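You operate a simulated robot arm through the tools that you are given. There is no shell and no other tool.

You run a simulated two-armed robot. Do the job below in one go: nothing can be reset, and whatever is moved stays where it is left.

Task
Stir the suds three turns with the wash stick, then wash the white washcloth.
Fine: stick back; swish the cloth in the wash bowl till the grime is gone and lay it on the scrub board. What is to be rubbed or washed off counts as gone when no trace of it is left.

It is judged by the outcome, as a careful person would: the job done as asked, and still so three seconds after it is handed in. It fails if anything else is knocked over, pushed out of place, dropped, spilled or broken. Flat cloth is picked up by pressing the open fingertips on it (5 to 10 N) and closing them slowly along it; thin cloth reads only 2 to 8 mm in the jaws.

Robot
Two 7-joint arms with two-finger parallel grippers on one trunk, on a base that drives. Base frame: it is fixed to the floor where the robot stands at the start and does not move with it; the origin is under the middle of the robot, x ahead of it, y to its left, z up; the surface under the hand at the start is at about z = 860. Readings come in mm, degrees, newtons and seconds.
The left shoulder is at the start at [50, 168, 1207], the right one opposite. With the tool pointing down near the work surface each hand reaches from about 100 to 660 mm from the robot's upright axis, wherever it stands, measured 20 degrees to its own side. Places, roughly: top of the scrub board [400, -100, 900]. Payload 1.57 kg a hand.
The TCP of each hand is the grasp point between the finger pads, 30 mm short of the fingertips. In the tool frame z runs along the fingers and y along their closing line. Largest opening 80 mm; finger width 17, thickness 12; the body of the gripper, 40 by 82 mm, starts 80 mm behind the TCP.
Orientation is told as [roll, pitch, yaw] about the base's x, y, z axes, in that order, counted from this pose: with the fingers straight down and closing along the base's y, the tool's x points along the base's -x, its y along +y and its z along -z.

Tools
- The arms move only by the tool apply_moves. It takes "left_increments", "right_increments" or both (then of equal length, played together; a hand with none holds still); each is a list of rows, each a list of 7 numbers: the shift along the base's x, y, z in units of 150 mm (1.0 is 150 mm), then the turn, a rotation vector about the base's x, y, z in units of 180 degrees (1.0 is 180 degrees), then the closure, from 0 (fully open) to 1 (shut). In form: [[x, y, z, wx, wy, wz, claw], ...]. A call has 1 to 20 rows; each row is the pose to reach, as a shift and turn from the pose commanded when the call began. A call with a number of a shift or a turn outside -1 to 1 is refused whole. Each row takes 0.2 s and may step no farther than 50 mm and 8.6 degrees from the row before; otherwise, or with a gripper value out of range, the whole call is refused. A pose out of reach is approached as far as the arm can. The call stops where the force on the tool passes 40 N (or 10 N more than at its start, if that is more) or the arm is blocked; 0.2 s more then pass. The fingers move at their own pace (about 45 mm/s each) and stop on an object; they squeeze with about 36 N. The grip force told is the motor's: it shows also when the fingers shut on nothing. Time passes only in rows, and 0.2 s behind the last, so rows that repeat a pose let the fingers close. The reply holds the time, the measured pose of the TCP, the force on the tool along the base axes, the opening and the grip force, in the units named above and with some noise, with the torque about the TCP (base axes, N m) and any sound that the robot's microphone picked up.
- Cameras (640 x 400 px; columns grow to the right, rows downward): "scene" is now at [121.5, 6.3, 1403.9]; the picture's right is [0.07, -1.00, 0.00], its down [-0.71, -0.05, -0.70] and it looks along [0.70, 0.05, -0.71] (base axes); focal length 214 px, centre (320, 200). "left" rides on the left gripper at [72, 7, -122] in its tool frame; the picture's right is [-0.09, 1.00, 0.00], its down [-0.84, -0.08, -0.54] and it looks along [-0.54, -0.05, 0.84] (tool axes); focal length 238 px, centre (320, 200). "right" rides on the right gripper at [72, -7, -122] in its tool frame; the picture's right is [0.09, 1.00, 0.00], its down [-0.84, 0.08, -0.54] and it looks along [-0.54, 0.05, 0.84] (tool axes); focal length 238 px, centre (320, 200). There is no depth. A picture from a camera that has moved, and an enlarged one, comes with that camera's place and axes in the base frame and with its lens.
- camera(camera): a new picture of that camera. No time passes.
- slide_trunk(by): slides the trunk up (or, below 0, down) by that many mm; the arms and the scene camera ride with it, the base frame stays. It gives what a move gives, with no picture.
- drive_base(legs): drives the robot by 1 to 6 legs, each [ahead, left, turn to the left] in mm, mm and degrees, along the robot's own axes; the way and the turn of a leg run together, so that a leg with both is an arc; at most 1500 mm and 180 degrees a leg. The arms and the cameras ride along, it lands a little off, and it stops where it bumps. It gives what a move gives.
- turn_head(pan, tilt): turns the head with the scene camera to pan (to the left, within 80 degrees either way) and tilt (down, from -29 to 69), counted from straight ahead of the robot. It gives what a move gives.
- zoom(camera, box): a new picture of the part [left, top, right, bottom] of that camera's present view, enlarged. No time passes.
- close_job(): hands the job in; it is judged then, once.

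Places have to be worked out from the pictures, the camera data and where the tool is seen. Open the grippers and draw the arms clear of the work before you hand the job in, unless the task says otherwise.

The tools are called after ">>>" by a JSON object that holds its "op" and its "data". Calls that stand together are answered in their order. apply_moves: Moves the arms, as the interface text tells. Its arguments: {"type":"object","properties":{"left_increments":{"type":"array"},"right_increments":{"type":"array"}},"required":[]} The other tools are called the same way: slide_trunk (by) slides the trunk up or down; drive_base (legs) drives the base; turn_head (pan, tilt) turns the head that bears the scene camera; camera (camera) takes a picture; zoom (camera, box) takes an enlarged picture of a part of a camera's view; close_job () hands the job in.

At the start:

```text
time: 0.0
left_tcp_pos: [488.8, 119.8, 1221.1]
left_tool_rot: [0.0, 0.0, 0.1]
left_force: [0.6, 0.1, -1.7]
left_torque: [-0.02, -0.03, 0.04]
left_gripper_width: 79.8
left_gripper_force: 0.0
right_tcp_pos: [375.5, -291.0, 1204.9]
right_tool_rot: [0.0, 0.0, 0.0]
right_force: [-0.1, 0.7, -0.5]
right_torque: [0.03, -0.01, 0.0]
right_gripper_width: 80.1
right_gripper_force: 0.0
trunk travel left (down, up): [-375.0, 68.0]
robot x, y, heading: [1.4, -0.2, 0.1]
head pan, tilt: [4.0, 45.3]
```

scene: 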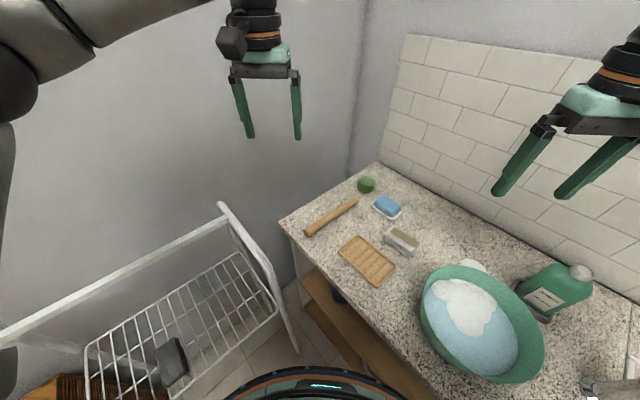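
right: 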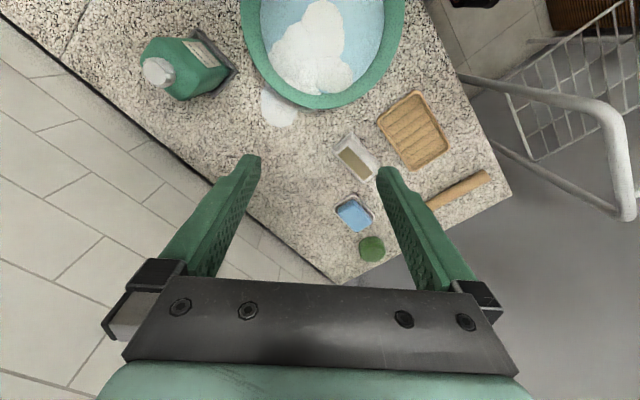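
left: 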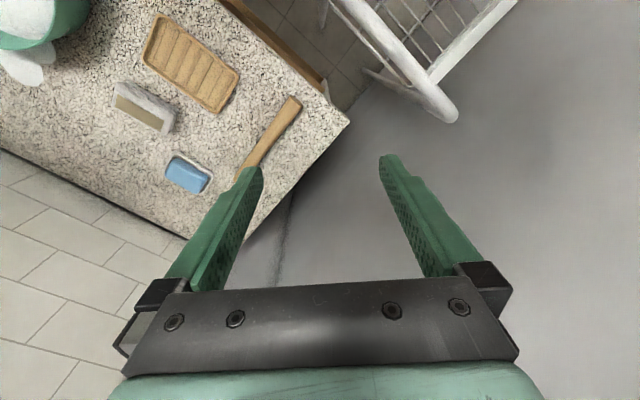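

I'll start by looking more closely at the counter before moving anything: the bowl, the stick, the cloth and the board.

>>> {"op": "zoom", "data": {"camera": "scene", "box": [270, 150, 430, 300]}}

>>> {"op": "zoom", "data": {"camera": "scene", "box": [400, 230, 640, 400]}}

>>> {"op": "zoom", "data": {"camera": "right", "box": [120, 0, 520, 270]}}

```text
2.67 times, centred on (350, 225) of scene
camera zoom: at [121.5, 6.3, 1403.9], right [0.07, -1.0, 0.0], down [-0.71, -0.05, -0.7], along [0.7, 0.05, -0.71], focal length 572 px, centre (240, 133)
```

zoom: 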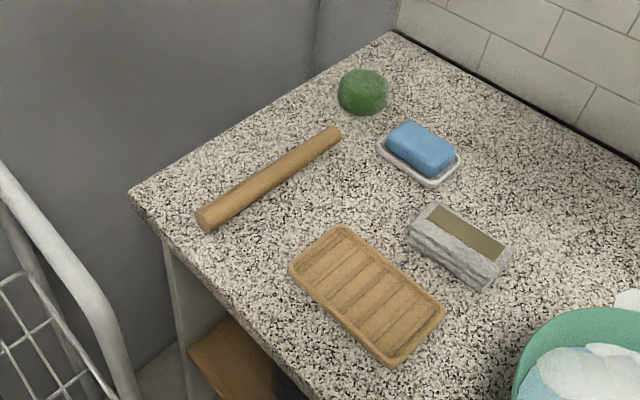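

```text
2.35 times, centred on (520, 315) of scene
camera zoom: at [121.5, 6.3, 1403.9], right [0.07, -1.0, 0.0], down [-0.71, -0.05, -0.7], along [0.7, 0.05, -0.71], focal length 505 px, centre (-151, -71)
```

zoom: 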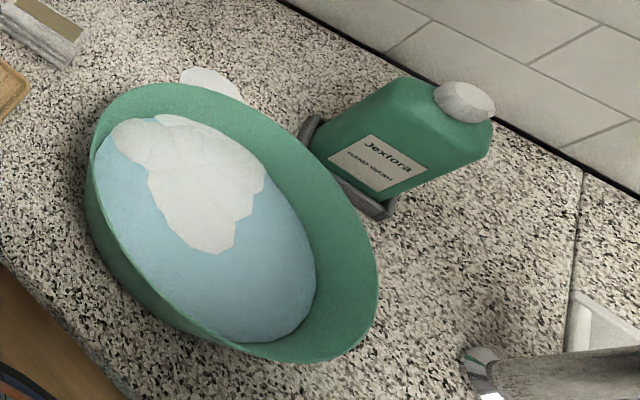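

```text
1.48 times, centred on (320, 135) of right
camera zoom: at [303.8, -297.0, 1325.7], right [-0.09, 1.0, 0.0], down [0.84, 0.08, 0.54], along [0.54, 0.05, -0.84], focal length 353 px, centre (320, 296)
```

zoom: 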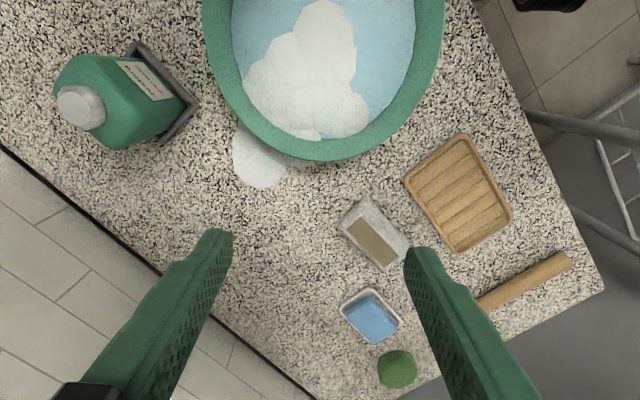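

The stick lies near the far-left corner. The grey block with a brown patch next to the board and the white flat thing behind the bowl could each be the cloth, so I'll turn the head toward the bowl and look at both more closely.

>>> {"op": "turn_head", "data": {"pan": -35, "tilt": 55}}

>>> {"op": "camera", "data": {"camera": "scene"}}

>>> {"op": "zoom", "data": {"camera": "right", "box": [240, 60, 440, 190]}}

>>> {"op": "zoom", "data": {"camera": "left", "box": [0, 0, 320, 220]}}

```text
time: 1.1
left_tcp_pos: [490.3, 118.6, 1220.4]
left_tool_rot: [-0.1, 0.0, 0.1]
left_force: [0.3, -0.1, 0.2]
left_torque: [-0.01, -0.03, 0.02]
left_gripper_width: 80.0
left_gripper_force: 0.1
right_tcp_pos: [374.4, -290.1, 1205.4]
right_tool_rot: [0.0, 0.0, 0.0]
right_force: [-1.0, -0.1, -0.1]
right_torque: [0.01, -0.01, 0.0]
right_gripper_width: 80.0
right_gripper_force: 0.0
trunk travel left (down, up): [-375.0, 68.0]
robot x, y, heading: [-3.4, 3.9, 0.2]
head pan, tilt: [-35.0, 55.0]
```

```text
taken
camera scene: at [99.7, -40.7, 1391.0], right [-0.57, -0.82, 0.0], down [-0.67, 0.47, -0.57], along [0.47, -0.33, -0.82], focal length 214 px, centre (320, 200)
```

scene: 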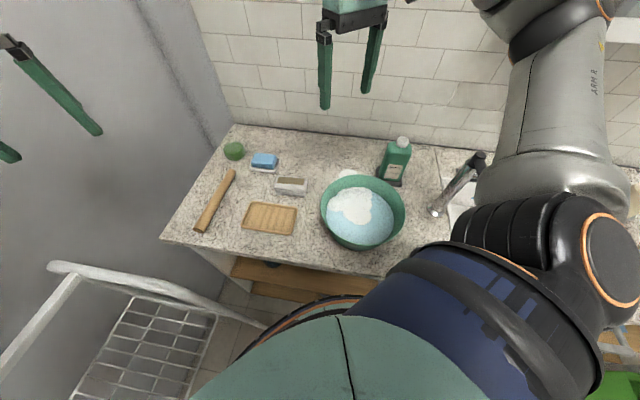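

```text
3.08 times, centred on (340, 125) of right
camera zoom: at [303.7, -297.0, 1325.7], right [-0.09, 1.0, 0.0], down [0.84, 0.08, 0.54], along [0.54, 0.05, -0.84], focal length 733 px, centre (258, 431)
```

zoom: 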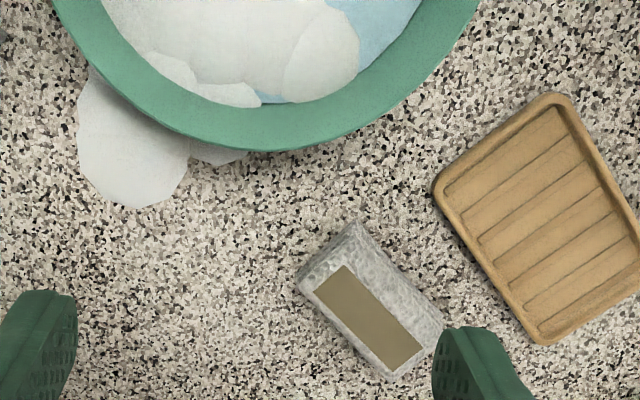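

```text
1.82 times, centred on (160, 110) of left
camera zoom: at [416.8, 126.9, 1342.5], right [0.09, 1.0, 0.0], down [0.84, -0.08, 0.54], along [0.54, -0.05, -0.84], focal length 433 px, centre (611, 364)
```

zoom: 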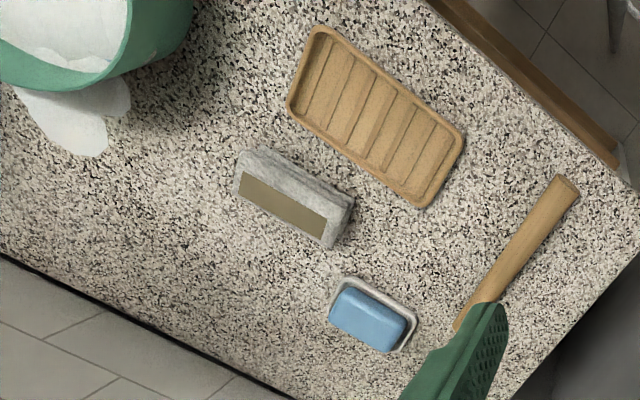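

The grey block carries an olive grime patch and may be a folded cloth. I'll check the rest of the room, including the rack and the right side, for other cloths before deciding.

>>> {"op": "turn_head", "data": {"pan": -78, "tilt": 50}}

>>> {"op": "camera", "data": {"camera": "scene"}}

>>> {"op": "turn_head", "data": {"pan": 50, "tilt": 60}}

>>> {"op": "camera", "data": {"camera": "scene"}}

>>> {"op": "turn_head", "data": {"pan": -15, "tilt": 60}}

>>> {"op": "camera", "data": {"camera": "scene"}}

```text
time: 2.1
left_tcp_pos: [488.6, 119.3, 1220.7]
left_tool_rot: [-0.1, 0.0, 0.2]
left_force: [0.5, -0.6, 0.2]
left_torque: [0.04, 0.0, 0.02]
left_gripper_width: 79.8
left_gripper_force: 0.0
right_tcp_pos: [373.5, -290.1, 1205.3]
right_tool_rot: [0.0, 0.0, 0.0]
right_force: [-0.2, 0.2, -0.2]
right_torque: [-0.01, 0.03, 0.0]
right_gripper_width: 79.9
right_gripper_force: 0.0
trunk travel left (down, up): [-375.0, 68.0]
robot x, y, heading: [2.0, 2.4, 0.0]
head pan, tilt: [-78.0, 50.0]
```

```text
taken
camera scene: at [56.7, -74.7, 1397.4], right [-0.98, -0.21, 0.0], down [-0.16, 0.75, -0.64], along [0.13, -0.63, -0.77], focal length 214 px, centre (320, 200)
```

scene: 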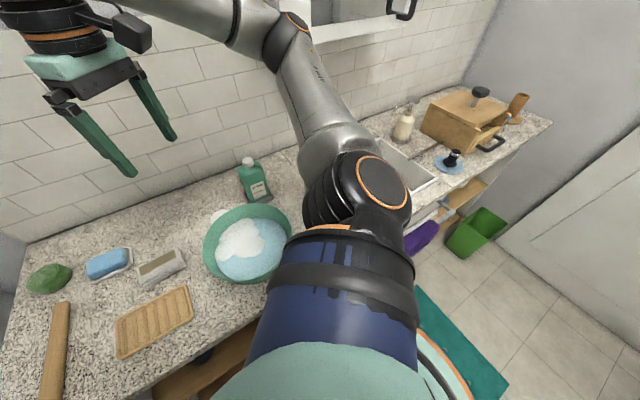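

```text
time: 4.2
left_tcp_pos: [488.7, 118.8, 1220.3]
left_tool_rot: [-0.1, 0.0, 0.1]
left_force: [-0.5, 1.1, -0.7]
left_torque: [-0.01, -0.02, 0.02]
left_gripper_width: 80.0
left_gripper_force: 0.0
right_tcp_pos: [373.9, -289.4, 1204.8]
right_tool_rot: [0.1, 0.0, 0.0]
right_force: [0.7, 0.4, -0.5]
right_torque: [0.0, -0.03, 0.03]
right_gripper_width: 79.9
right_gripper_force: 0.1
trunk travel left (down, up): [-375.0, 68.0]
robot x, y, heading: [-2.2, -0.6, 0.1]
head pan, tilt: [50.0, 60.0]
```

```text
taken
camera scene: at [83.5, 51.6, 1384.9], right [0.77, -0.64, 0.0], down [-0.56, -0.66, -0.5], along [0.32, 0.38, -0.87], focal length 214 px, centre (320, 200)
```

scene: 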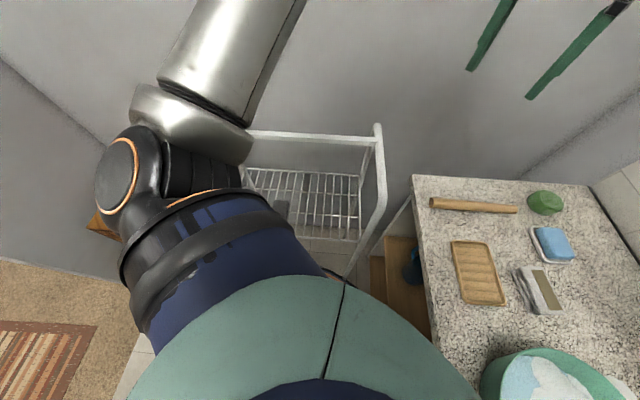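

```text
time: 5.6
left_tcp_pos: [489.5, 118.0, 1220.1]
left_tool_rot: [0.0, 0.0, 0.1]
left_force: [0.0, 0.2, -0.5]
left_torque: [-0.02, 0.01, -0.03]
left_gripper_width: 79.8
left_gripper_force: 0.0
right_tcp_pos: [373.8, -290.3, 1205.1]
right_tool_rot: [0.0, 0.1, 0.0]
right_force: [0.0, -0.3, 0.8]
right_torque: [-0.03, 0.0, -0.04]
right_gripper_width: 79.9
right_gripper_force: 0.0
trunk travel left (down, up): [-375.0, 68.0]
robot x, y, heading: [-0.4, 1.5, 0.1]
head pan, tilt: [-15.0, 60.0]
```

```text
taken
camera scene: at [105.0, -16.6, 1384.9], right [-0.26, -0.97, 0.0], down [-0.84, 0.22, -0.5], along [0.48, -0.13, -0.87], focal length 214 px, centre (320, 200)
```

scene: 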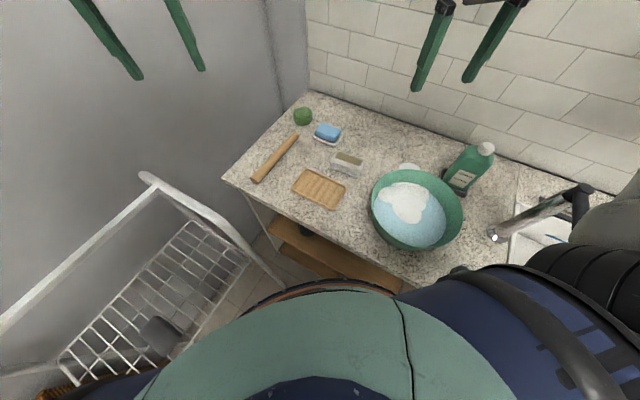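

The layout is clear now: the counter's front edge runs about 45° to me, roughly along x − y = 380. The stick lies from about (502,79) to (664,−86), with the bowl near (273,−325), the board near (409,−98) and the grey block near (487,−205). I'll turn in place to face the counter, with the hands high above everything, so the left arm can reach it all.

>>> {"op": "drive_base", "data": {"legs": [[0, 0, -22]]}}

>>> {"op": "camera", "data": {"camera": "scene"}}

```text
time: 7.2
left_tcp_pos: [498.0, -71.9, 1220.9]
left_tool_rot: [0.0, 0.0, -21.7]
left_force: [0.3, 0.5, -0.2]
left_torque: [0.03, -0.02, 0.02]
left_gripper_width: 79.8
left_gripper_force: 0.1
right_tcp_pos: [239.9, -409.1, 1205.3]
right_tool_rot: [0.1, 0.0, -22.0]
right_force: [0.1, -0.5, -0.3]
right_torque: [-0.01, 0.04, 0.0]
right_gripper_width: 80.1
right_gripper_force: 0.1
trunk travel left (down, up): [-375.0, 68.0]
robot x, y, heading: [-2.0, 2.1, -21.8]
head pan, tilt: [-15.0, 60.0]
```

```text
taken
camera scene: at [90.9, -54.4, 1384.9], right [-0.6, -0.8, 0.0], down [-0.69, 0.52, -0.5], along [0.4, -0.3, -0.87], focal length 214 px, centre (320, 200)
```

scene: 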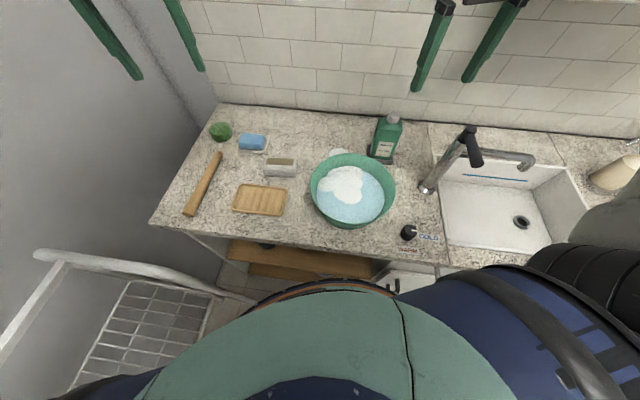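

The turn went cleanly. The gray wall on the left looks close to the counter end, so I'll complete the turn to face the counter squarely and check again.

>>> {"op": "drive_base", "data": {"legs": [[0, 0, -22]]}}

>>> {"op": "turn_head", "data": {"pan": 15, "tilt": 55}}

>>> {"op": "camera", "data": {"camera": "scene"}}

>>> {"op": "camera", "data": {"camera": "left"}}

>>> {"op": "camera", "data": {"camera": "right"}}

```text
time: 8.7
left_tcp_pos: [436.0, -253.3, 1220.2]
left_tool_rot: [0.0, -0.1, -43.7]
left_force: [-0.8, -0.9, -0.1]
left_torque: [0.02, -0.01, -0.02]
left_gripper_width: 80.1
left_gripper_force: 0.0
right_tcp_pos: [69.4, -468.9, 1205.1]
right_tool_rot: [0.0, 0.1, -43.8]
right_force: [1.1, 0.2, 0.2]
right_torque: [0.01, -0.03, 0.01]
right_gripper_width: 79.9
right_gripper_force: 0.1
trunk travel left (down, up): [-375.0, 68.0]
robot x, y, heading: [-1.7, -2.8, -43.7]
head pan, tilt: [-15.0, 60.0]
```

```text
time: 9.7
left_tcp_pos: [436.2, -251.6, 1221.2]
left_tool_rot: [0.0, 0.0, -43.7]
left_force: [-0.2, 0.0, 0.0]
left_torque: [-0.01, 0.01, -0.02]
left_gripper_width: 79.9
left_gripper_force: 0.0
right_tcp_pos: [70.7, -468.4, 1204.8]
right_tool_rot: [0.0, 0.0, -43.7]
right_force: [0.1, 0.5, 0.0]
right_torque: [0.02, 0.0, -0.02]
right_gripper_width: 80.0
right_gripper_force: 0.1
trunk travel left (down, up): [-375.0, 68.0]
robot x, y, heading: [1.1, 1.4, -43.9]
head pan, tilt: [15.0, 55.0]
```

```text
taken
camera scene: at [92.7, -61.8, 1390.9], right [-0.48, -0.88, 0.0], down [-0.72, 0.39, -0.57], along [0.5, -0.28, -0.82], focal length 214 px, centre (320, 200)
```

scene: 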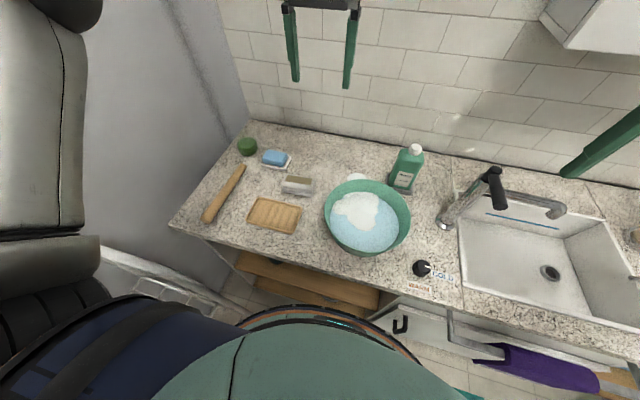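

```text
taken
camera left: at [387.8, -196.6, 1342.5], right [0.75, 0.66, 0.0], down [0.55, -0.63, 0.54], along [0.36, -0.41, -0.84], focal length 238 px, centre (320, 200)
```

left: 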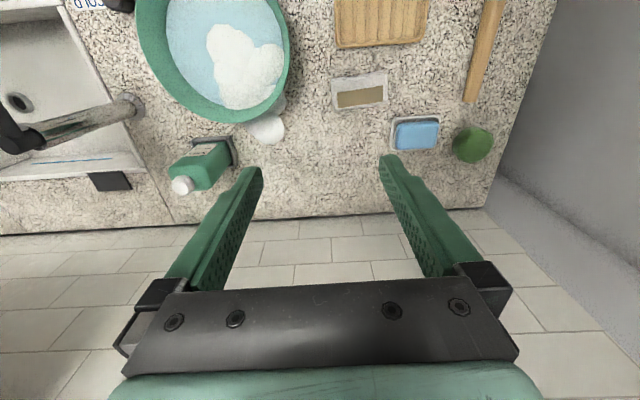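

```text
taken
camera right: at [14.3, -423.9, 1325.7], right [0.62, 0.78, 0.0], down [0.66, -0.52, 0.54], along [0.42, -0.34, -0.84], focal length 238 px, centre (320, 200)
```

right: 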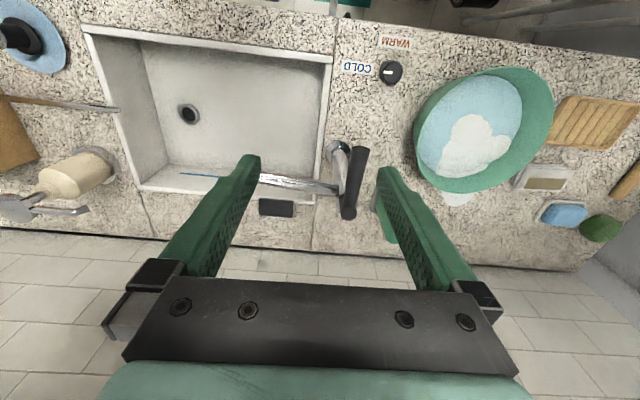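

Now I'll enlarge the left wrist view of the grey block, the white patch by the bowl, and the stick.

>>> {"op": "zoom", "data": {"camera": "left", "box": [310, 40, 470, 160]}}

>>> {"op": "zoom", "data": {"camera": "left", "box": [130, 0, 310, 150]}}

>>> {"op": "zoom", "data": {"camera": "scene", "box": [180, 120, 340, 240]}}

```text
3.33 times, centred on (390, 100) of left
camera zoom: at [387.8, -196.6, 1342.5], right [0.75, 0.66, 0.0], down [0.55, -0.63, 0.54], along [0.36, -0.41, -0.84], focal length 794 px, centre (87, 533)
```

zoom: 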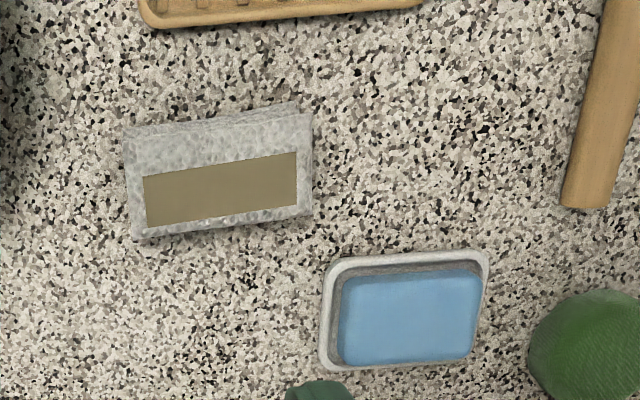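

```text
2.67 times, centred on (220, 75) of left
camera zoom: at [387.8, -196.6, 1342.5], right [0.75, 0.66, 0.0], down [0.55, -0.63, 0.54], along [0.36, -0.41, -0.84], focal length 636 px, centre (587, 533)
```

zoom: 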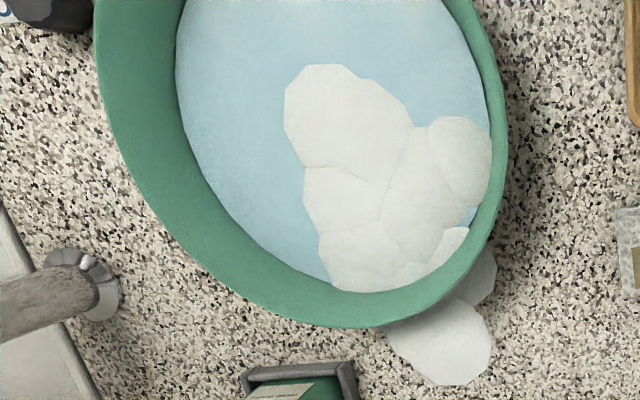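

```text
3.33 times, centred on (260, 180) of scene
camera zoom: at [92.7, -61.8, 1390.9], right [-0.48, -0.88, 0.0], down [-0.72, 0.39, -0.57], along [0.5, -0.28, -0.82], focal length 715 px, centre (520, 267)
```

zoom: 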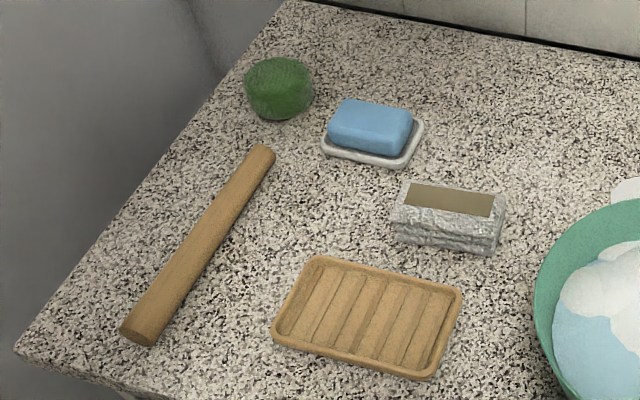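

The grey-white block has a terry texture and folded layers with an olive grime patch on top, so it is the folded washcloth. The white discs in and beside the bowl are foam. The stick runs from about (510,70) to (653,−79) and lies at about −46°, so I'll bring the open left hand above its far end first.

>>> {"op": "apply_moves", "data": {"left_increments": [[0.187, 0.2, -0.08, 0, 0, 0, 0], [0.373, 0.4, -0.16, 0, 0, 0, 0], [0.56, 0.6, -0.24, 0, 0, 0, 0], [0.747, 0.8, -0.32, 0, 0, 0, 0], [0.933, 1.0, -0.4, 0, 0, 0, 0]]}}

>>> {"op": "camera", "data": {"camera": "left"}}

>>> {"op": "camera", "data": {"camera": "scene"}}

```text
time: 10.9
left_tcp_pos: [576.5, -101.3, 1160.5]
left_tool_rot: [-0.1, -0.1, -43.7]
left_force: [0.2, 0.0, -0.1]
left_torque: [-0.02, 0.01, -0.01]
left_gripper_width: 79.9
left_gripper_force: 0.0
right_tcp_pos: [69.0, -468.4, 1205.1]
right_tool_rot: [0.1, 0.1, -43.9]
right_force: [0.0, -0.1, 0.5]
right_torque: [-0.02, 0.01, 0.0]
right_gripper_width: 80.2
right_gripper_force: 0.2
trunk travel left (down, up): [-375.0, 68.0]
robot x, y, heading: [-1.8, -2.2, -43.6]
head pan, tilt: [15.0, 55.0]
```

```text
taken
camera left: at [529.4, -45.1, 1282.0], right [0.75, 0.66, 0.0], down [0.55, -0.63, 0.54], along [0.36, -0.41, -0.84], focal length 238 px, centre (320, 200)
```

left: 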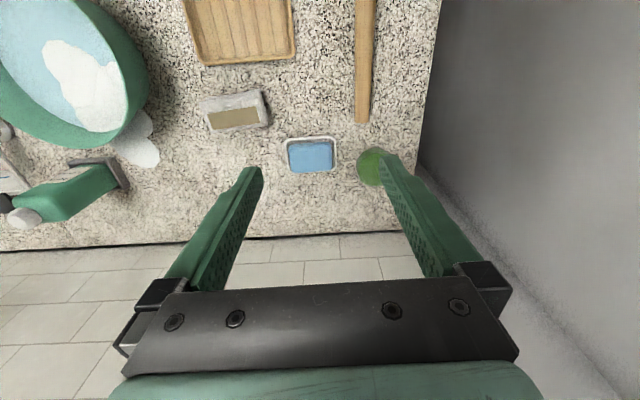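

```text
taken
camera scene: at [93.3, -61.1, 1390.9], right [-0.48, -0.88, 0.0], down [-0.72, 0.39, -0.57], along [0.5, -0.28, -0.82], focal length 214 px, centre (320, 200)
```

scene: 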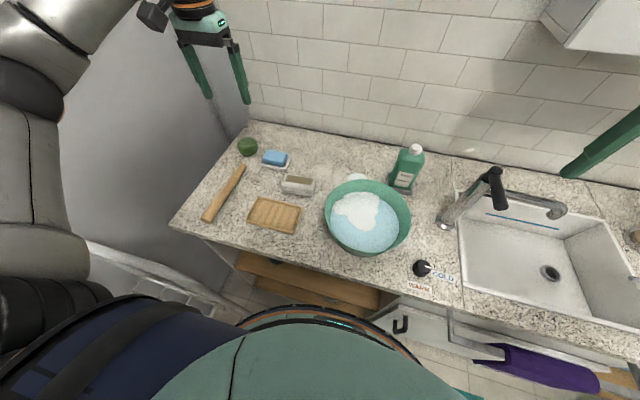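

The hand is about 65 mm short of the stick's far end. Before going further out I'll check the left elbow's clearance to the wall.

>>> {"op": "turn_head", "data": {"pan": 65, "tilt": 35}}

>>> {"op": "camera", "data": {"camera": "scene"}}

```text
time: 12.1
left_tcp_pos: [577.1, -103.2, 1159.7]
left_tool_rot: [0.0, 0.1, -43.7]
left_force: [0.6, -0.6, 0.4]
left_torque: [0.01, 0.03, 0.03]
left_gripper_width: 80.1
left_gripper_force: 0.0
right_tcp_pos: [70.1, -469.9, 1204.7]
right_tool_rot: [0.0, 0.0, -43.9]
right_force: [-0.4, 0.1, 0.6]
right_torque: [-0.02, 0.0, 0.03]
right_gripper_width: 80.0
right_gripper_force: 0.0
trunk travel left (down, up): [-375.0, 68.0]
robot x, y, heading: [3.2, -2.3, -43.8]
head pan, tilt: [65.0, 35.0]
```

```text
taken
camera scene: at [111.6, 4.8, 1419.1], right [0.36, -0.93, 0.0], down [-0.54, -0.21, -0.82], along [0.76, 0.3, -0.57], focal length 214 px, centre (320, 200)
```

scene: 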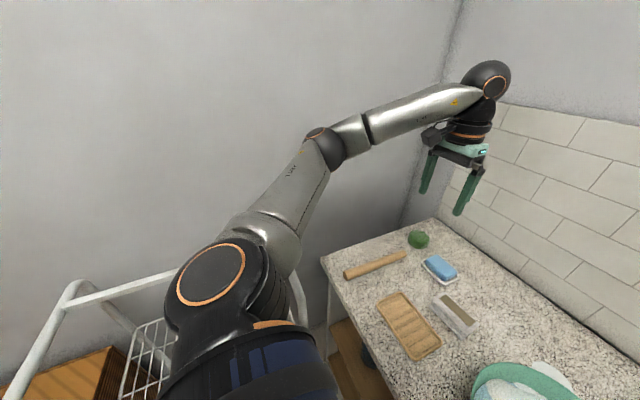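

Judging from the wall-corner line in the wrist view, the side wall is about 150 mm beyond the counter end (Y' ≈ 670), so the elbow at about 420 is clear. I'll go down over the stick's far end to z ≈ 1010 and line up the yaw.

>>> {"op": "apply_moves", "data": {"left_increments": [[0.08, 0.087, -0.25, 0, 0, -0.003, 0], [0.16, 0.173, -0.5, 0, 0, -0.006, 0], [0.24, 0.26, -0.75, 0, 0, -0.01, 0], [0.323, 0.347, -1.0, 0, 0, -0.0128, 0]]}}

>>> {"op": "camera", "data": {"camera": "left"}}

>>> {"op": "camera", "data": {"camera": "scene"}}

```text
time: 13.1
left_tcp_pos: [626.4, -49.4, 1010.9]
left_tool_rot: [-0.1, -0.1, -46.0]
left_force: [-0.2, -0.3, 0.2]
left_torque: [-0.02, 0.0, -0.01]
left_gripper_width: 79.8
left_gripper_force: 0.0
right_tcp_pos: [70.3, -467.6, 1204.4]
right_tool_rot: [0.1, 0.1, -43.8]
right_force: [0.5, -0.1, 0.0]
right_torque: [0.02, 0.0, 0.03]
right_gripper_width: 80.2
right_gripper_force: 0.0
trunk travel left (down, up): [-375.0, 68.0]
robot x, y, heading: [-2.5, 3.3, -43.7]
head pan, tilt: [65.0, 35.0]
```

```text
taken
camera left: at [580.0, 8.0, 1132.0], right [0.78, 0.63, 0.0], down [0.53, -0.65, 0.54], along [0.34, -0.42, -0.84], focal length 238 px, centre (320, 200)
```

left: 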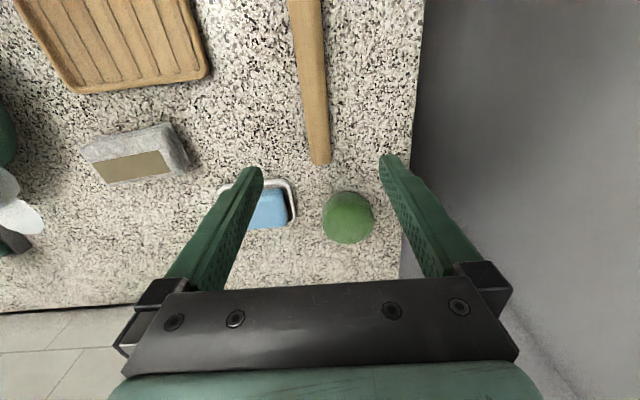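

```text
taken
camera scene: at [111.9, 5.1, 1419.2], right [0.36, -0.93, 0.0], down [-0.53, -0.21, -0.82], along [0.76, 0.3, -0.57], focal length 214 px, centre (320, 200)
```

scene: 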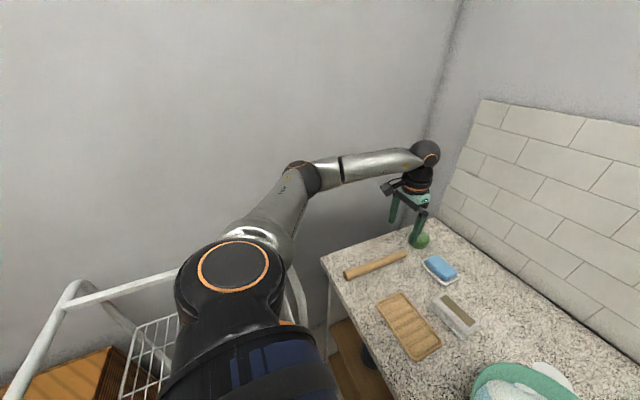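

The wrist view puts the stick's far end at about (653,−82), and its axis is only about 4 mm off my finger centre. I'll go down around it with the fingertips just above the counter.

>>> {"op": "apply_moves", "data": {"left_increments": [[-0.01, -0.012, -0.25, 0, 0, 0.003, 0], [-0.02, -0.024, -0.5, 0, 0, 0.003, 0], [-0.02, -0.024, -0.65, 0, 0, 0.003, 0], [-0.02, -0.024, -0.74, 0, 0, 0.003, 0]]}}

>>> {"op": "camera", "data": {"camera": "left"}}

```text
time: 14.1
left_tcp_pos: [622.6, -53.0, 898.5]
left_tool_rot: [0.0, -0.1, -45.3]
left_force: [0.0, 0.5, 0.4]
left_torque: [0.0, 0.02, -0.01]
left_gripper_width: 79.8
left_gripper_force: 0.0
right_tcp_pos: [70.3, -468.0, 1205.6]
right_tool_rot: [0.0, -0.1, -43.8]
right_force: [0.7, 0.7, -0.6]
right_torque: [0.0, 0.04, 0.0]
right_gripper_width: 79.8
right_gripper_force: 0.0
trunk travel left (down, up): [-375.0, 68.0]
robot x, y, heading: [4.0, -3.1, -43.8]
head pan, tilt: [65.0, 35.0]
```

```text
taken
camera left: at [576.0, 3.2, 1021.2], right [0.77, 0.63, 0.0], down [0.53, -0.65, 0.54], along [0.34, -0.42, -0.84], focal length 238 px, centre (320, 200)
```

left: 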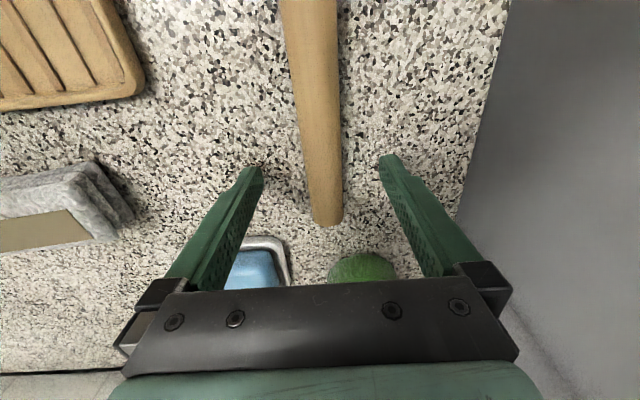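

The stick is centred between the fingers and there is no contact force. I'll lower another 5 mm and close on it.

>>> {"op": "apply_moves", "data": {"left_increments": [[0, 0, -0.02, 0, 0, -0.003, 0], [0, 0, -0.035, 0, 0, -0.003, 0.3], [0, 0, -0.035, 0, 0, -0.003, 0.6], [0, 0, -0.035, 0, 0, -0.003, 0.8], [0, 0, -0.035, 0, 0, -0.003, 1.0], [0, 0, -0.035, 0, 0, -0.003, 1.0], [0, 0, -0.035, 0, 0, -0.003, 1.0]]}}

>>> {"op": "camera", "data": {"camera": "left"}}

```text
time: 15.7
left_tcp_pos: [621.4, -55.0, 894.4]
left_tool_rot: [-0.1, 0.1, -46.0]
left_force: [0.1, -0.9, 0.2]
left_torque: [-0.01, -0.02, 0.03]
left_gripper_width: 24.0
left_gripper_force: 36.3
right_tcp_pos: [70.7, -467.4, 1205.1]
right_tool_rot: [0.0, 0.0, -43.9]
right_force: [0.0, 0.0, 0.1]
right_torque: [0.03, 0.0, -0.02]
right_gripper_width: 79.9
right_gripper_force: 0.0
trunk travel left (down, up): [-375.0, 68.0]
robot x, y, heading: [-1.8, 1.8, -43.5]
head pan, tilt: [65.0, 35.0]
```

```text
taken
camera left: at [575.8, 3.5, 1016.1], right [0.78, 0.63, 0.0], down [0.53, -0.66, 0.54], along [0.34, -0.42, -0.84], focal length 238 px, centre (320, 200)
```

left: 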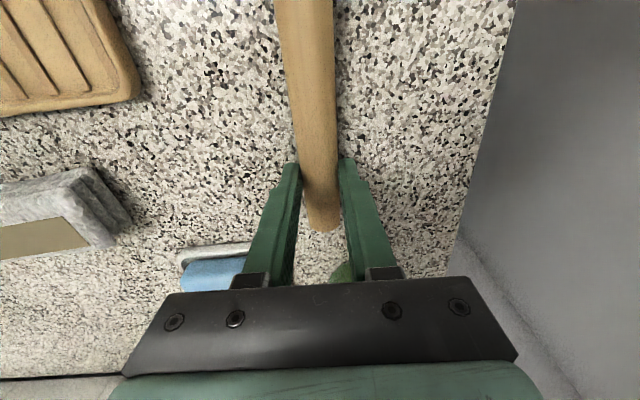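

The stick is gripped at 24 mm width with a firm hold. I'll remember the release pose, TCP (622,−54,894) at yaw −46, and lift straight up, then check that the stick stays level.

>>> {"op": "apply_moves", "data": {"left_increments": [[0, 0, 0.1, 0, 0, 0, 1], [0, 0, 0.35, 0, 0, 0, 1], [0, 0, 0.65, 0, 0, 0, 1], [0, 0, 0.95, 0, 0, 0, 1]]}}

>>> {"op": "turn_head", "data": {"pan": 30, "tilt": 50}}

>>> {"op": "camera", "data": {"camera": "scene"}}

>>> {"op": "camera", "data": {"camera": "left"}}

```text
time: 16.6
left_tcp_pos: [621.5, -54.4, 1037.7]
left_tool_rot: [-0.1, 0.0, -45.9]
left_force: [-0.3, -0.1, -0.3]
left_torque: [0.02, -0.06, -0.01]
left_gripper_width: 24.0
left_gripper_force: 36.4
right_tcp_pos: [69.3, -468.8, 1205.7]
right_tool_rot: [0.1, 0.0, -43.9]
right_force: [-0.1, -0.4, 0.3]
right_torque: [-0.01, -0.03, -0.04]
right_gripper_width: 80.2
right_gripper_force: 0.1
trunk travel left (down, up): [-375.0, 68.0]
robot x, y, heading: [-0.1, 0.7, -43.9]
head pan, tilt: [65.0, 35.0]
```

```text
time: 17.7
left_tcp_pos: [622.6, -53.7, 1036.0]
left_tool_rot: [0.0, 0.1, -46.0]
left_force: [-0.4, 0.4, -1.0]
left_torque: [-0.03, -0.02, 0.0]
left_gripper_width: 23.8
left_gripper_force: 36.0
right_tcp_pos: [70.3, -469.0, 1206.1]
right_tool_rot: [0.1, -0.1, -43.7]
right_force: [-0.4, 0.7, 0.7]
right_torque: [-0.01, 0.01, 0.05]
right_gripper_width: 80.1
right_gripper_force: 0.1
trunk travel left (down, up): [-375.0, 68.0]
robot x, y, heading: [0.4, 2.6, -43.6]
head pan, tilt: [30.0, 50.0]
```

```text
taken
camera scene: at [104.4, -45.3, 1397.5], right [-0.24, -0.97, 0.0], down [-0.74, 0.18, -0.64], along [0.62, -0.15, -0.77], focal length 214 px, centre (320, 200)
```

scene: 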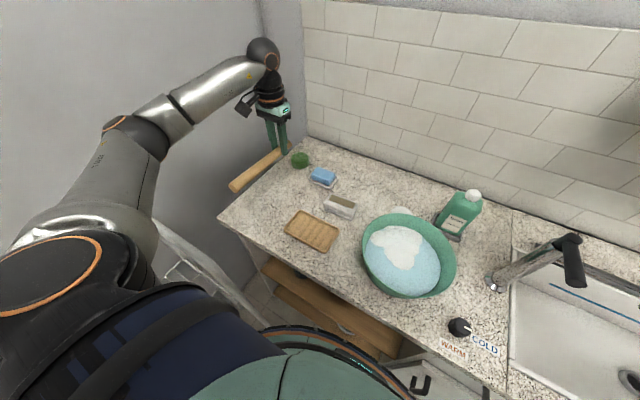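

```text
taken
camera left: at [576.2, 3.8, 1158.6], right [0.78, 0.63, 0.0], down [0.53, -0.66, 0.54], along [0.34, -0.42, -0.84], focal length 238 px, centre (320, 200)
```

left: 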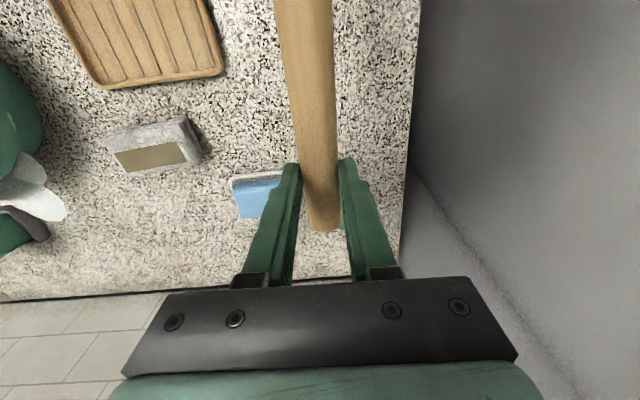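

The stick is held level and is about 213 mm long, with the near end at (506,70). I'll carry it toward the bowl while tilting the hand forward about its closing axis, so the long part of the stick points down.

>>> {"op": "apply_moves", "data": {"left_increments": [[-0.2, -0.192, 0.137, -0.032, -0.0309, 0, 1], [-0.4, -0.384, 0.275, -0.0639, -0.0618, 0, 1], [-0.6, -0.576, 0.412, -0.0959, -0.0927, 0, 1], [-0.8, -0.768, 0.549, -0.1278, -0.1236, 0, 1], [-1.0, -0.96, 0.687, -0.1598, -0.1544, 0, 1]]}}

>>> {"op": "camera", "data": {"camera": "scene"}}

```text
time: 18.9
left_tcp_pos: [470.2, -198.4, 1140.6]
left_tool_rot: [-0.2, -40.2, -45.9]
left_force: [0.3, 0.6, -0.8]
left_torque: [-0.04, -0.03, 0.03]
left_gripper_width: 23.7
left_gripper_force: 35.9
right_tcp_pos: [68.9, -469.4, 1205.3]
right_tool_rot: [0.2, 0.0, -43.8]
right_force: [-0.5, 0.4, -0.7]
right_torque: [0.0, -0.01, 0.0]
right_gripper_width: 80.0
right_gripper_force: 0.0
trunk travel left (down, up): [-375.0, 68.0]
robot x, y, heading: [3.3, 2.1, -43.6]
head pan, tilt: [30.0, 50.0]
```

```text
taken
camera scene: at [103.8, -45.9, 1397.5], right [-0.24, -0.97, 0.0], down [-0.74, 0.18, -0.64], along [0.62, -0.15, -0.77], focal length 214 px, centre (320, 200)
```

scene: 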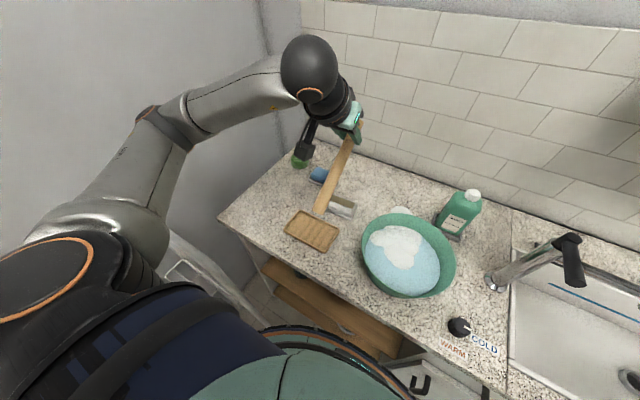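

The tilt goes the right way: the tip hangs down toward me. I'll finish the travel to above the bowl with a total tilt of 60°.

>>> {"op": "apply_moves", "data": {"left_increments": [[-0.2, -0.192, 0, -0.016, -0.0154, 0, 1], [-0.4, -0.384, 0, -0.032, -0.0309, 0, 1], [-0.6, -0.576, 0, -0.048, -0.0463, 0, 1], [-0.8, -0.768, 0, -0.064, -0.0618, 0, 1], [-1.0, -0.96, 0, -0.0799, -0.0772, 0, 1]]}}

>>> {"op": "turn_head", "data": {"pan": 5, "tilt": 60}}

>>> {"op": "camera", "data": {"camera": "scene"}}

>>> {"op": "camera", "data": {"camera": "right"}}

```text
time: 20.1
left_tcp_pos: [319.5, -343.6, 1139.8]
left_tool_rot: [0.0, -60.1, -46.0]
left_force: [-0.9, 0.3, 0.2]
left_torque: [-0.01, -0.06, -0.03]
left_gripper_width: 23.8
left_gripper_force: 36.3
right_tcp_pos: [69.5, -470.0, 1204.7]
right_tool_rot: [0.1, 0.0, -43.7]
right_force: [0.5, 0.1, -1.2]
right_torque: [0.02, -0.07, 0.0]
right_gripper_width: 80.1
right_gripper_force: 0.0
trunk travel left (down, up): [-375.0, 68.0]
robot x, y, heading: [-0.4, -0.9, -43.6]
head pan, tilt: [30.0, 50.0]
```

```text
time: 20.9
left_tcp_pos: [320.6, -342.7, 1140.4]
left_tool_rot: [-0.1, -60.0, -45.9]
left_force: [0.0, -0.5, -0.3]
left_torque: [0.0, -0.02, -0.01]
left_gripper_width: 23.6
left_gripper_force: 36.4
right_tcp_pos: [69.9, -468.7, 1206.0]
right_tool_rot: [0.0, -0.1, -43.8]
right_force: [-0.1, 0.2, 0.1]
right_torque: [0.0, 0.0, 0.0]
right_gripper_width: 80.2
right_gripper_force: 0.1
trunk travel left (down, up): [-375.0, 68.0]
robot x, y, heading: [-0.2, -1.6, -43.8]
head pan, tilt: [5.0, 60.0]
```

```text
taken
camera scene: at [81.6, -68.8, 1384.9], right [-0.63, -0.78, 0.0], down [-0.68, 0.54, -0.5], along [0.39, -0.31, -0.87], focal length 214 px, centre (320, 200)
```

scene: 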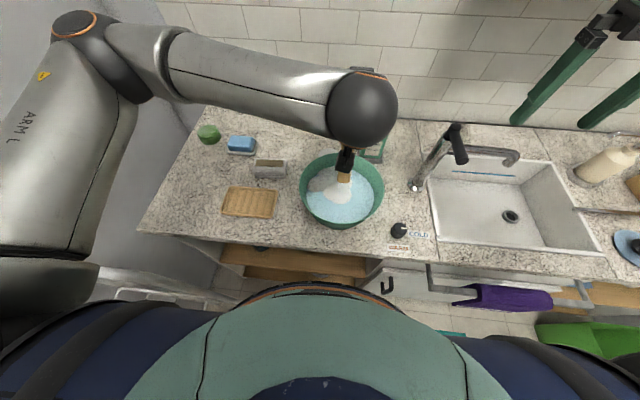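

```text
taken
camera right: at [14.3, -423.9, 1325.7], right [0.62, 0.78, 0.0], down [0.66, -0.52, 0.54], along [0.42, -0.34, -0.84], focal length 238 px, centre (320, 200)
```

right: 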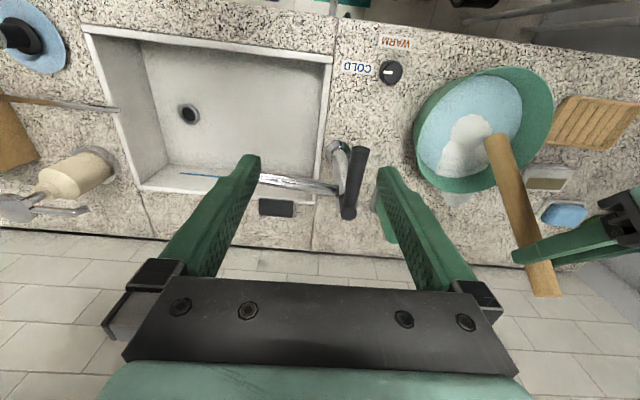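

The tip hangs just above the middle of the bowl, whose rim I judge to be centred near (272,−292) with radius about 105 and z about 943. I'll zoom both views to pin down the tip relative to the bowl.

>>> {"op": "zoom", "data": {"camera": "scene", "box": [280, 130, 410, 240]}}

>>> {"op": "zoom", "data": {"camera": "right", "box": [390, 50, 600, 220]}}

>>> {"op": "camera", "data": {"camera": "left"}}

```text
3.64 times, centred on (345, 185) of scene
camera zoom: at [81.6, -68.8, 1384.9], right [-0.63, -0.78, 0.0], down [-0.68, 0.54, -0.5], along [0.39, -0.31, -0.87], focal length 780 px, centre (229, 254)
```

zoom: 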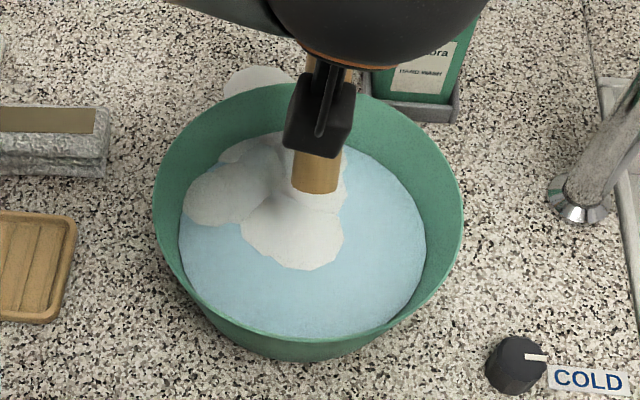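

```text
2.35 times, centred on (495, 135) of right
camera zoom: at [14.3, -423.9, 1325.7], right [0.62, 0.78, 0.0], down [0.66, -0.52, 0.54], along [0.42, -0.34, -0.84], focal length 561 px, centre (-92, 353)
```

zoom: 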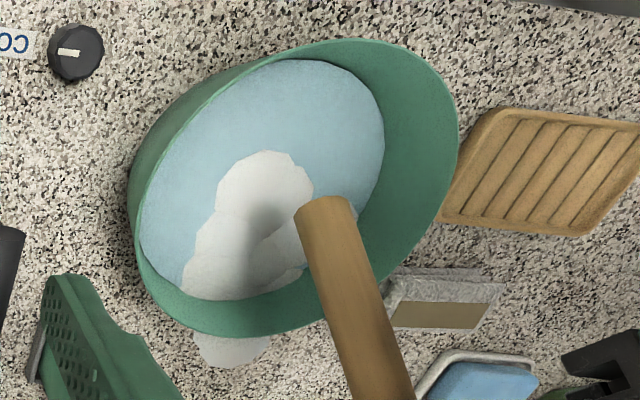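

```text
taken
camera left: at [226.8, -234.7, 1139.2], right [0.75, 0.66, 0.08], down [-0.09, -0.02, 1.0], along [0.66, -0.75, 0.05], focal length 238 px, centre (320, 200)
```

left: 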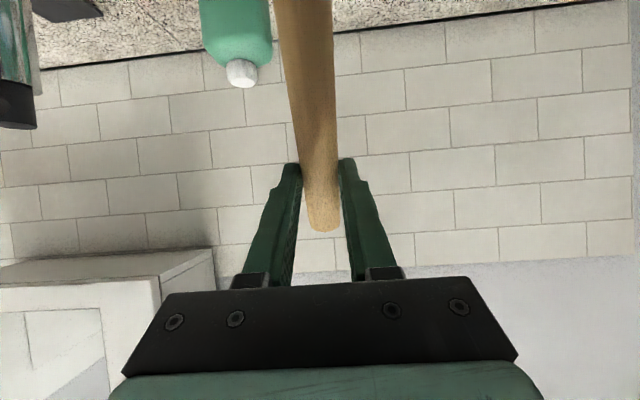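

Both views agree: the bowl centre is near (277,−294) and the tip is near (272,−292,980), so they line up within a few millimetres. I'll lower in two stages, stopping about 40 mm above the final depth to check.

>>> {"op": "apply_moves", "data": {"left_increments": [[0.033, -0.013, -0.13, 0, 0, 0, 1], [0.033, -0.013, -0.27, 0, 0, 0, 1], [0.033, -0.013, -0.4, 0, 0, 0, 1]]}}

>>> {"op": "zoom", "data": {"camera": "scene", "box": [280, 130, 410, 240]}}

>>> {"op": "zoom", "data": {"camera": "right", "box": [390, 50, 600, 220]}}

```text
time: 21.8
left_tcp_pos: [327.5, -344.6, 1080.6]
left_tool_rot: [-0.2, -60.0, -45.8]
left_force: [-0.2, 0.6, -0.4]
left_torque: [0.0, -0.04, 0.02]
left_gripper_width: 23.7
left_gripper_force: 35.3
right_tcp_pos: [70.5, -469.5, 1205.1]
right_tool_rot: [0.0, 0.0, -43.8]
right_force: [-0.8, 1.1, -0.5]
right_torque: [-0.01, -0.02, 0.01]
right_gripper_width: 79.8
right_gripper_force: 0.2
trunk travel left (down, up): [-375.0, 68.0]
robot x, y, heading: [3.8, 3.7, -43.5]
head pan, tilt: [5.0, 60.0]
```

```text
3.64 times, centred on (345, 185) of scene
camera zoom: at [81.6, -68.9, 1384.9], right [-0.63, -0.78, 0.0], down [-0.68, 0.54, -0.5], along [0.39, -0.31, -0.87], focal length 780 px, centre (229, 254)
```

zoom: 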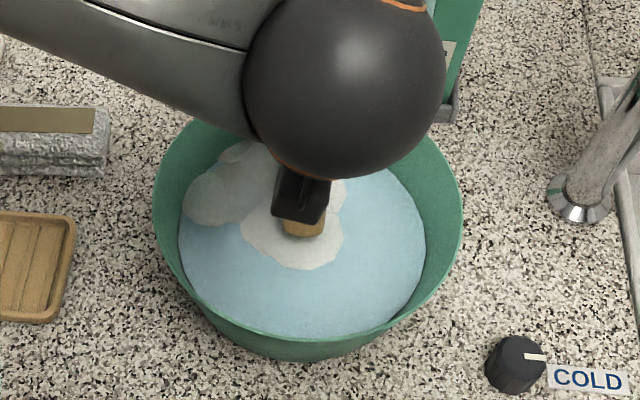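

```text
2.35 times, centred on (495, 135) of right
camera zoom: at [14.4, -424.0, 1325.7], right [0.62, 0.78, 0.0], down [0.66, -0.52, 0.54], along [0.42, -0.34, -0.84], focal length 561 px, centre (-92, 353)
```

zoom: 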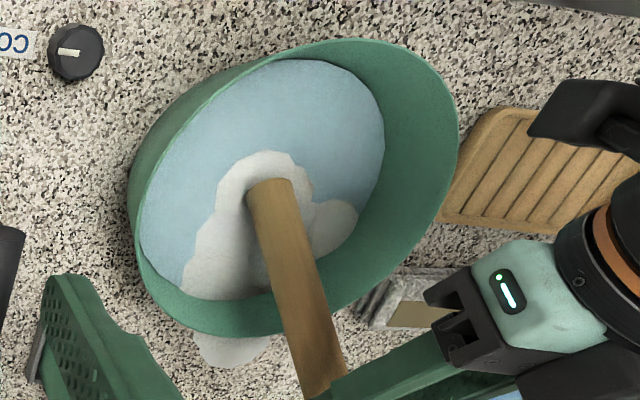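

The tip is just above the foam and triangulates to about (276,−293,912), and the water surface looks to be near z ≈ 898. I'll lower 32 mm so the tip is well in the water but clear of the bottom, watching the force.

>>> {"op": "apply_moves", "data": {"left_increments": [[0, 0, -0.08, 0, 0, 0, 1], [0, 0, -0.15, 0, 0, 0, 1], [0, 0, -0.213, 0, 0, 0, 1]]}}

>>> {"op": "zoom", "data": {"camera": "right", "box": [390, 50, 600, 220]}}

```text
time: 22.6
left_tcp_pos: [326.6, -344.6, 1047.7]
left_tool_rot: [-0.1, -60.0, -45.9]
left_force: [0.5, -0.2, -0.5]
left_torque: [-0.03, 0.02, 0.0]
left_gripper_width: 23.8
left_gripper_force: 36.2
right_tcp_pos: [70.6, -470.5, 1204.4]
right_tool_rot: [0.0, 0.0, -43.8]
right_force: [0.3, -0.3, -0.7]
right_torque: [0.0, 0.01, -0.03]
right_gripper_width: 80.1
right_gripper_force: 0.1
trunk travel left (down, up): [-375.0, 68.0]
robot x, y, heading: [-2.4, 0.2, -43.5]
head pan, tilt: [5.0, 60.0]
```

```text
2.35 times, centred on (495, 135) of right
camera zoom: at [14.3, -424.0, 1325.7], right [0.62, 0.78, 0.0], down [0.66, -0.52, 0.54], along [0.42, -0.34, -0.84], focal length 561 px, centre (-92, 353)
```

zoom: 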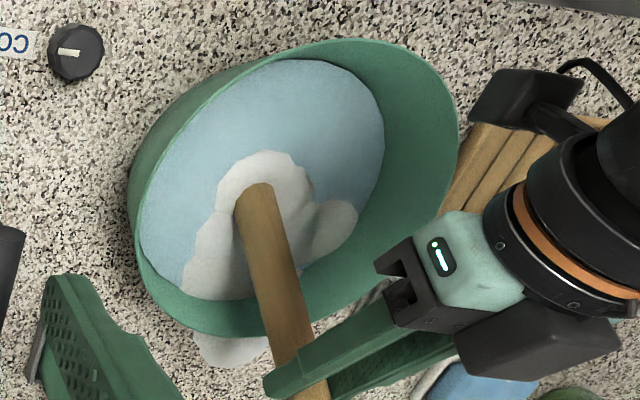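

There's no contact force, and the tip appears to be just through the foam. I'll go 7 mm deeper to be sure it is in the water, then start the circle.

>>> {"op": "apply_moves", "data": {"left_increments": [[0, 0, -0.023, 0, 0, 0, 1], [0, 0, -0.047, 0, 0, 0, 1]]}}

>>> {"op": "zoom", "data": {"camera": "right", "box": [420, 70, 540, 170]}}

>>> {"op": "zoom", "data": {"camera": "scene", "box": [280, 130, 410, 240]}}

```text
time: 23.1
left_tcp_pos: [326.1, -344.5, 1040.6]
left_tool_rot: [-0.2, -60.0, -45.9]
left_force: [1.0, -0.5, -0.6]
left_torque: [-0.02, 0.0, 0.0]
left_gripper_width: 23.9
left_gripper_force: 35.8
right_tcp_pos: [70.3, -469.0, 1205.0]
right_tool_rot: [0.0, 0.1, -43.8]
right_force: [0.3, -1.0, 0.7]
right_torque: [0.02, 0.01, 0.01]
right_gripper_width: 80.1
right_gripper_force: 0.0
trunk travel left (down, up): [-375.0, 68.0]
robot x, y, heading: [-1.1, -2.5, -44.0]
head pan, tilt: [5.0, 60.0]
```

```text
4.00 times, centred on (480, 120) of right
camera zoom: at [14.3, -423.9, 1325.7], right [0.62, 0.78, 0.0], down [0.66, -0.52, 0.54], along [0.42, -0.34, -0.84], focal length 953 px, centre (-320, 520)
```

zoom: 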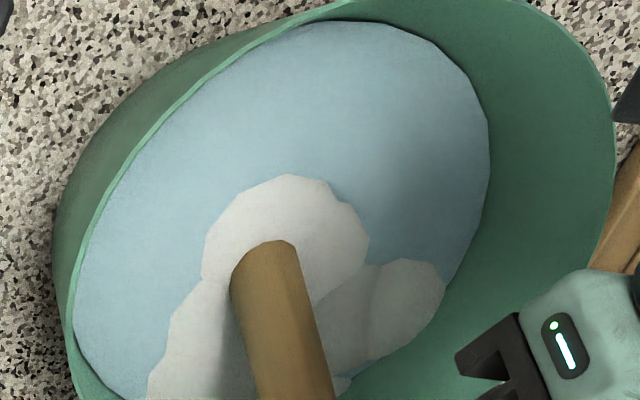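

```text
3.64 times, centred on (345, 185) of scene
camera zoom: at [81.5, -68.8, 1384.9], right [-0.63, -0.78, 0.0], down [-0.68, 0.54, -0.5], along [0.39, -0.31, -0.87], focal length 780 px, centre (229, 254)
```

zoom: 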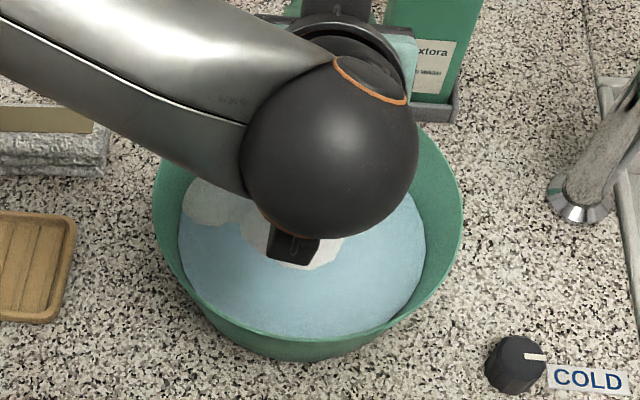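

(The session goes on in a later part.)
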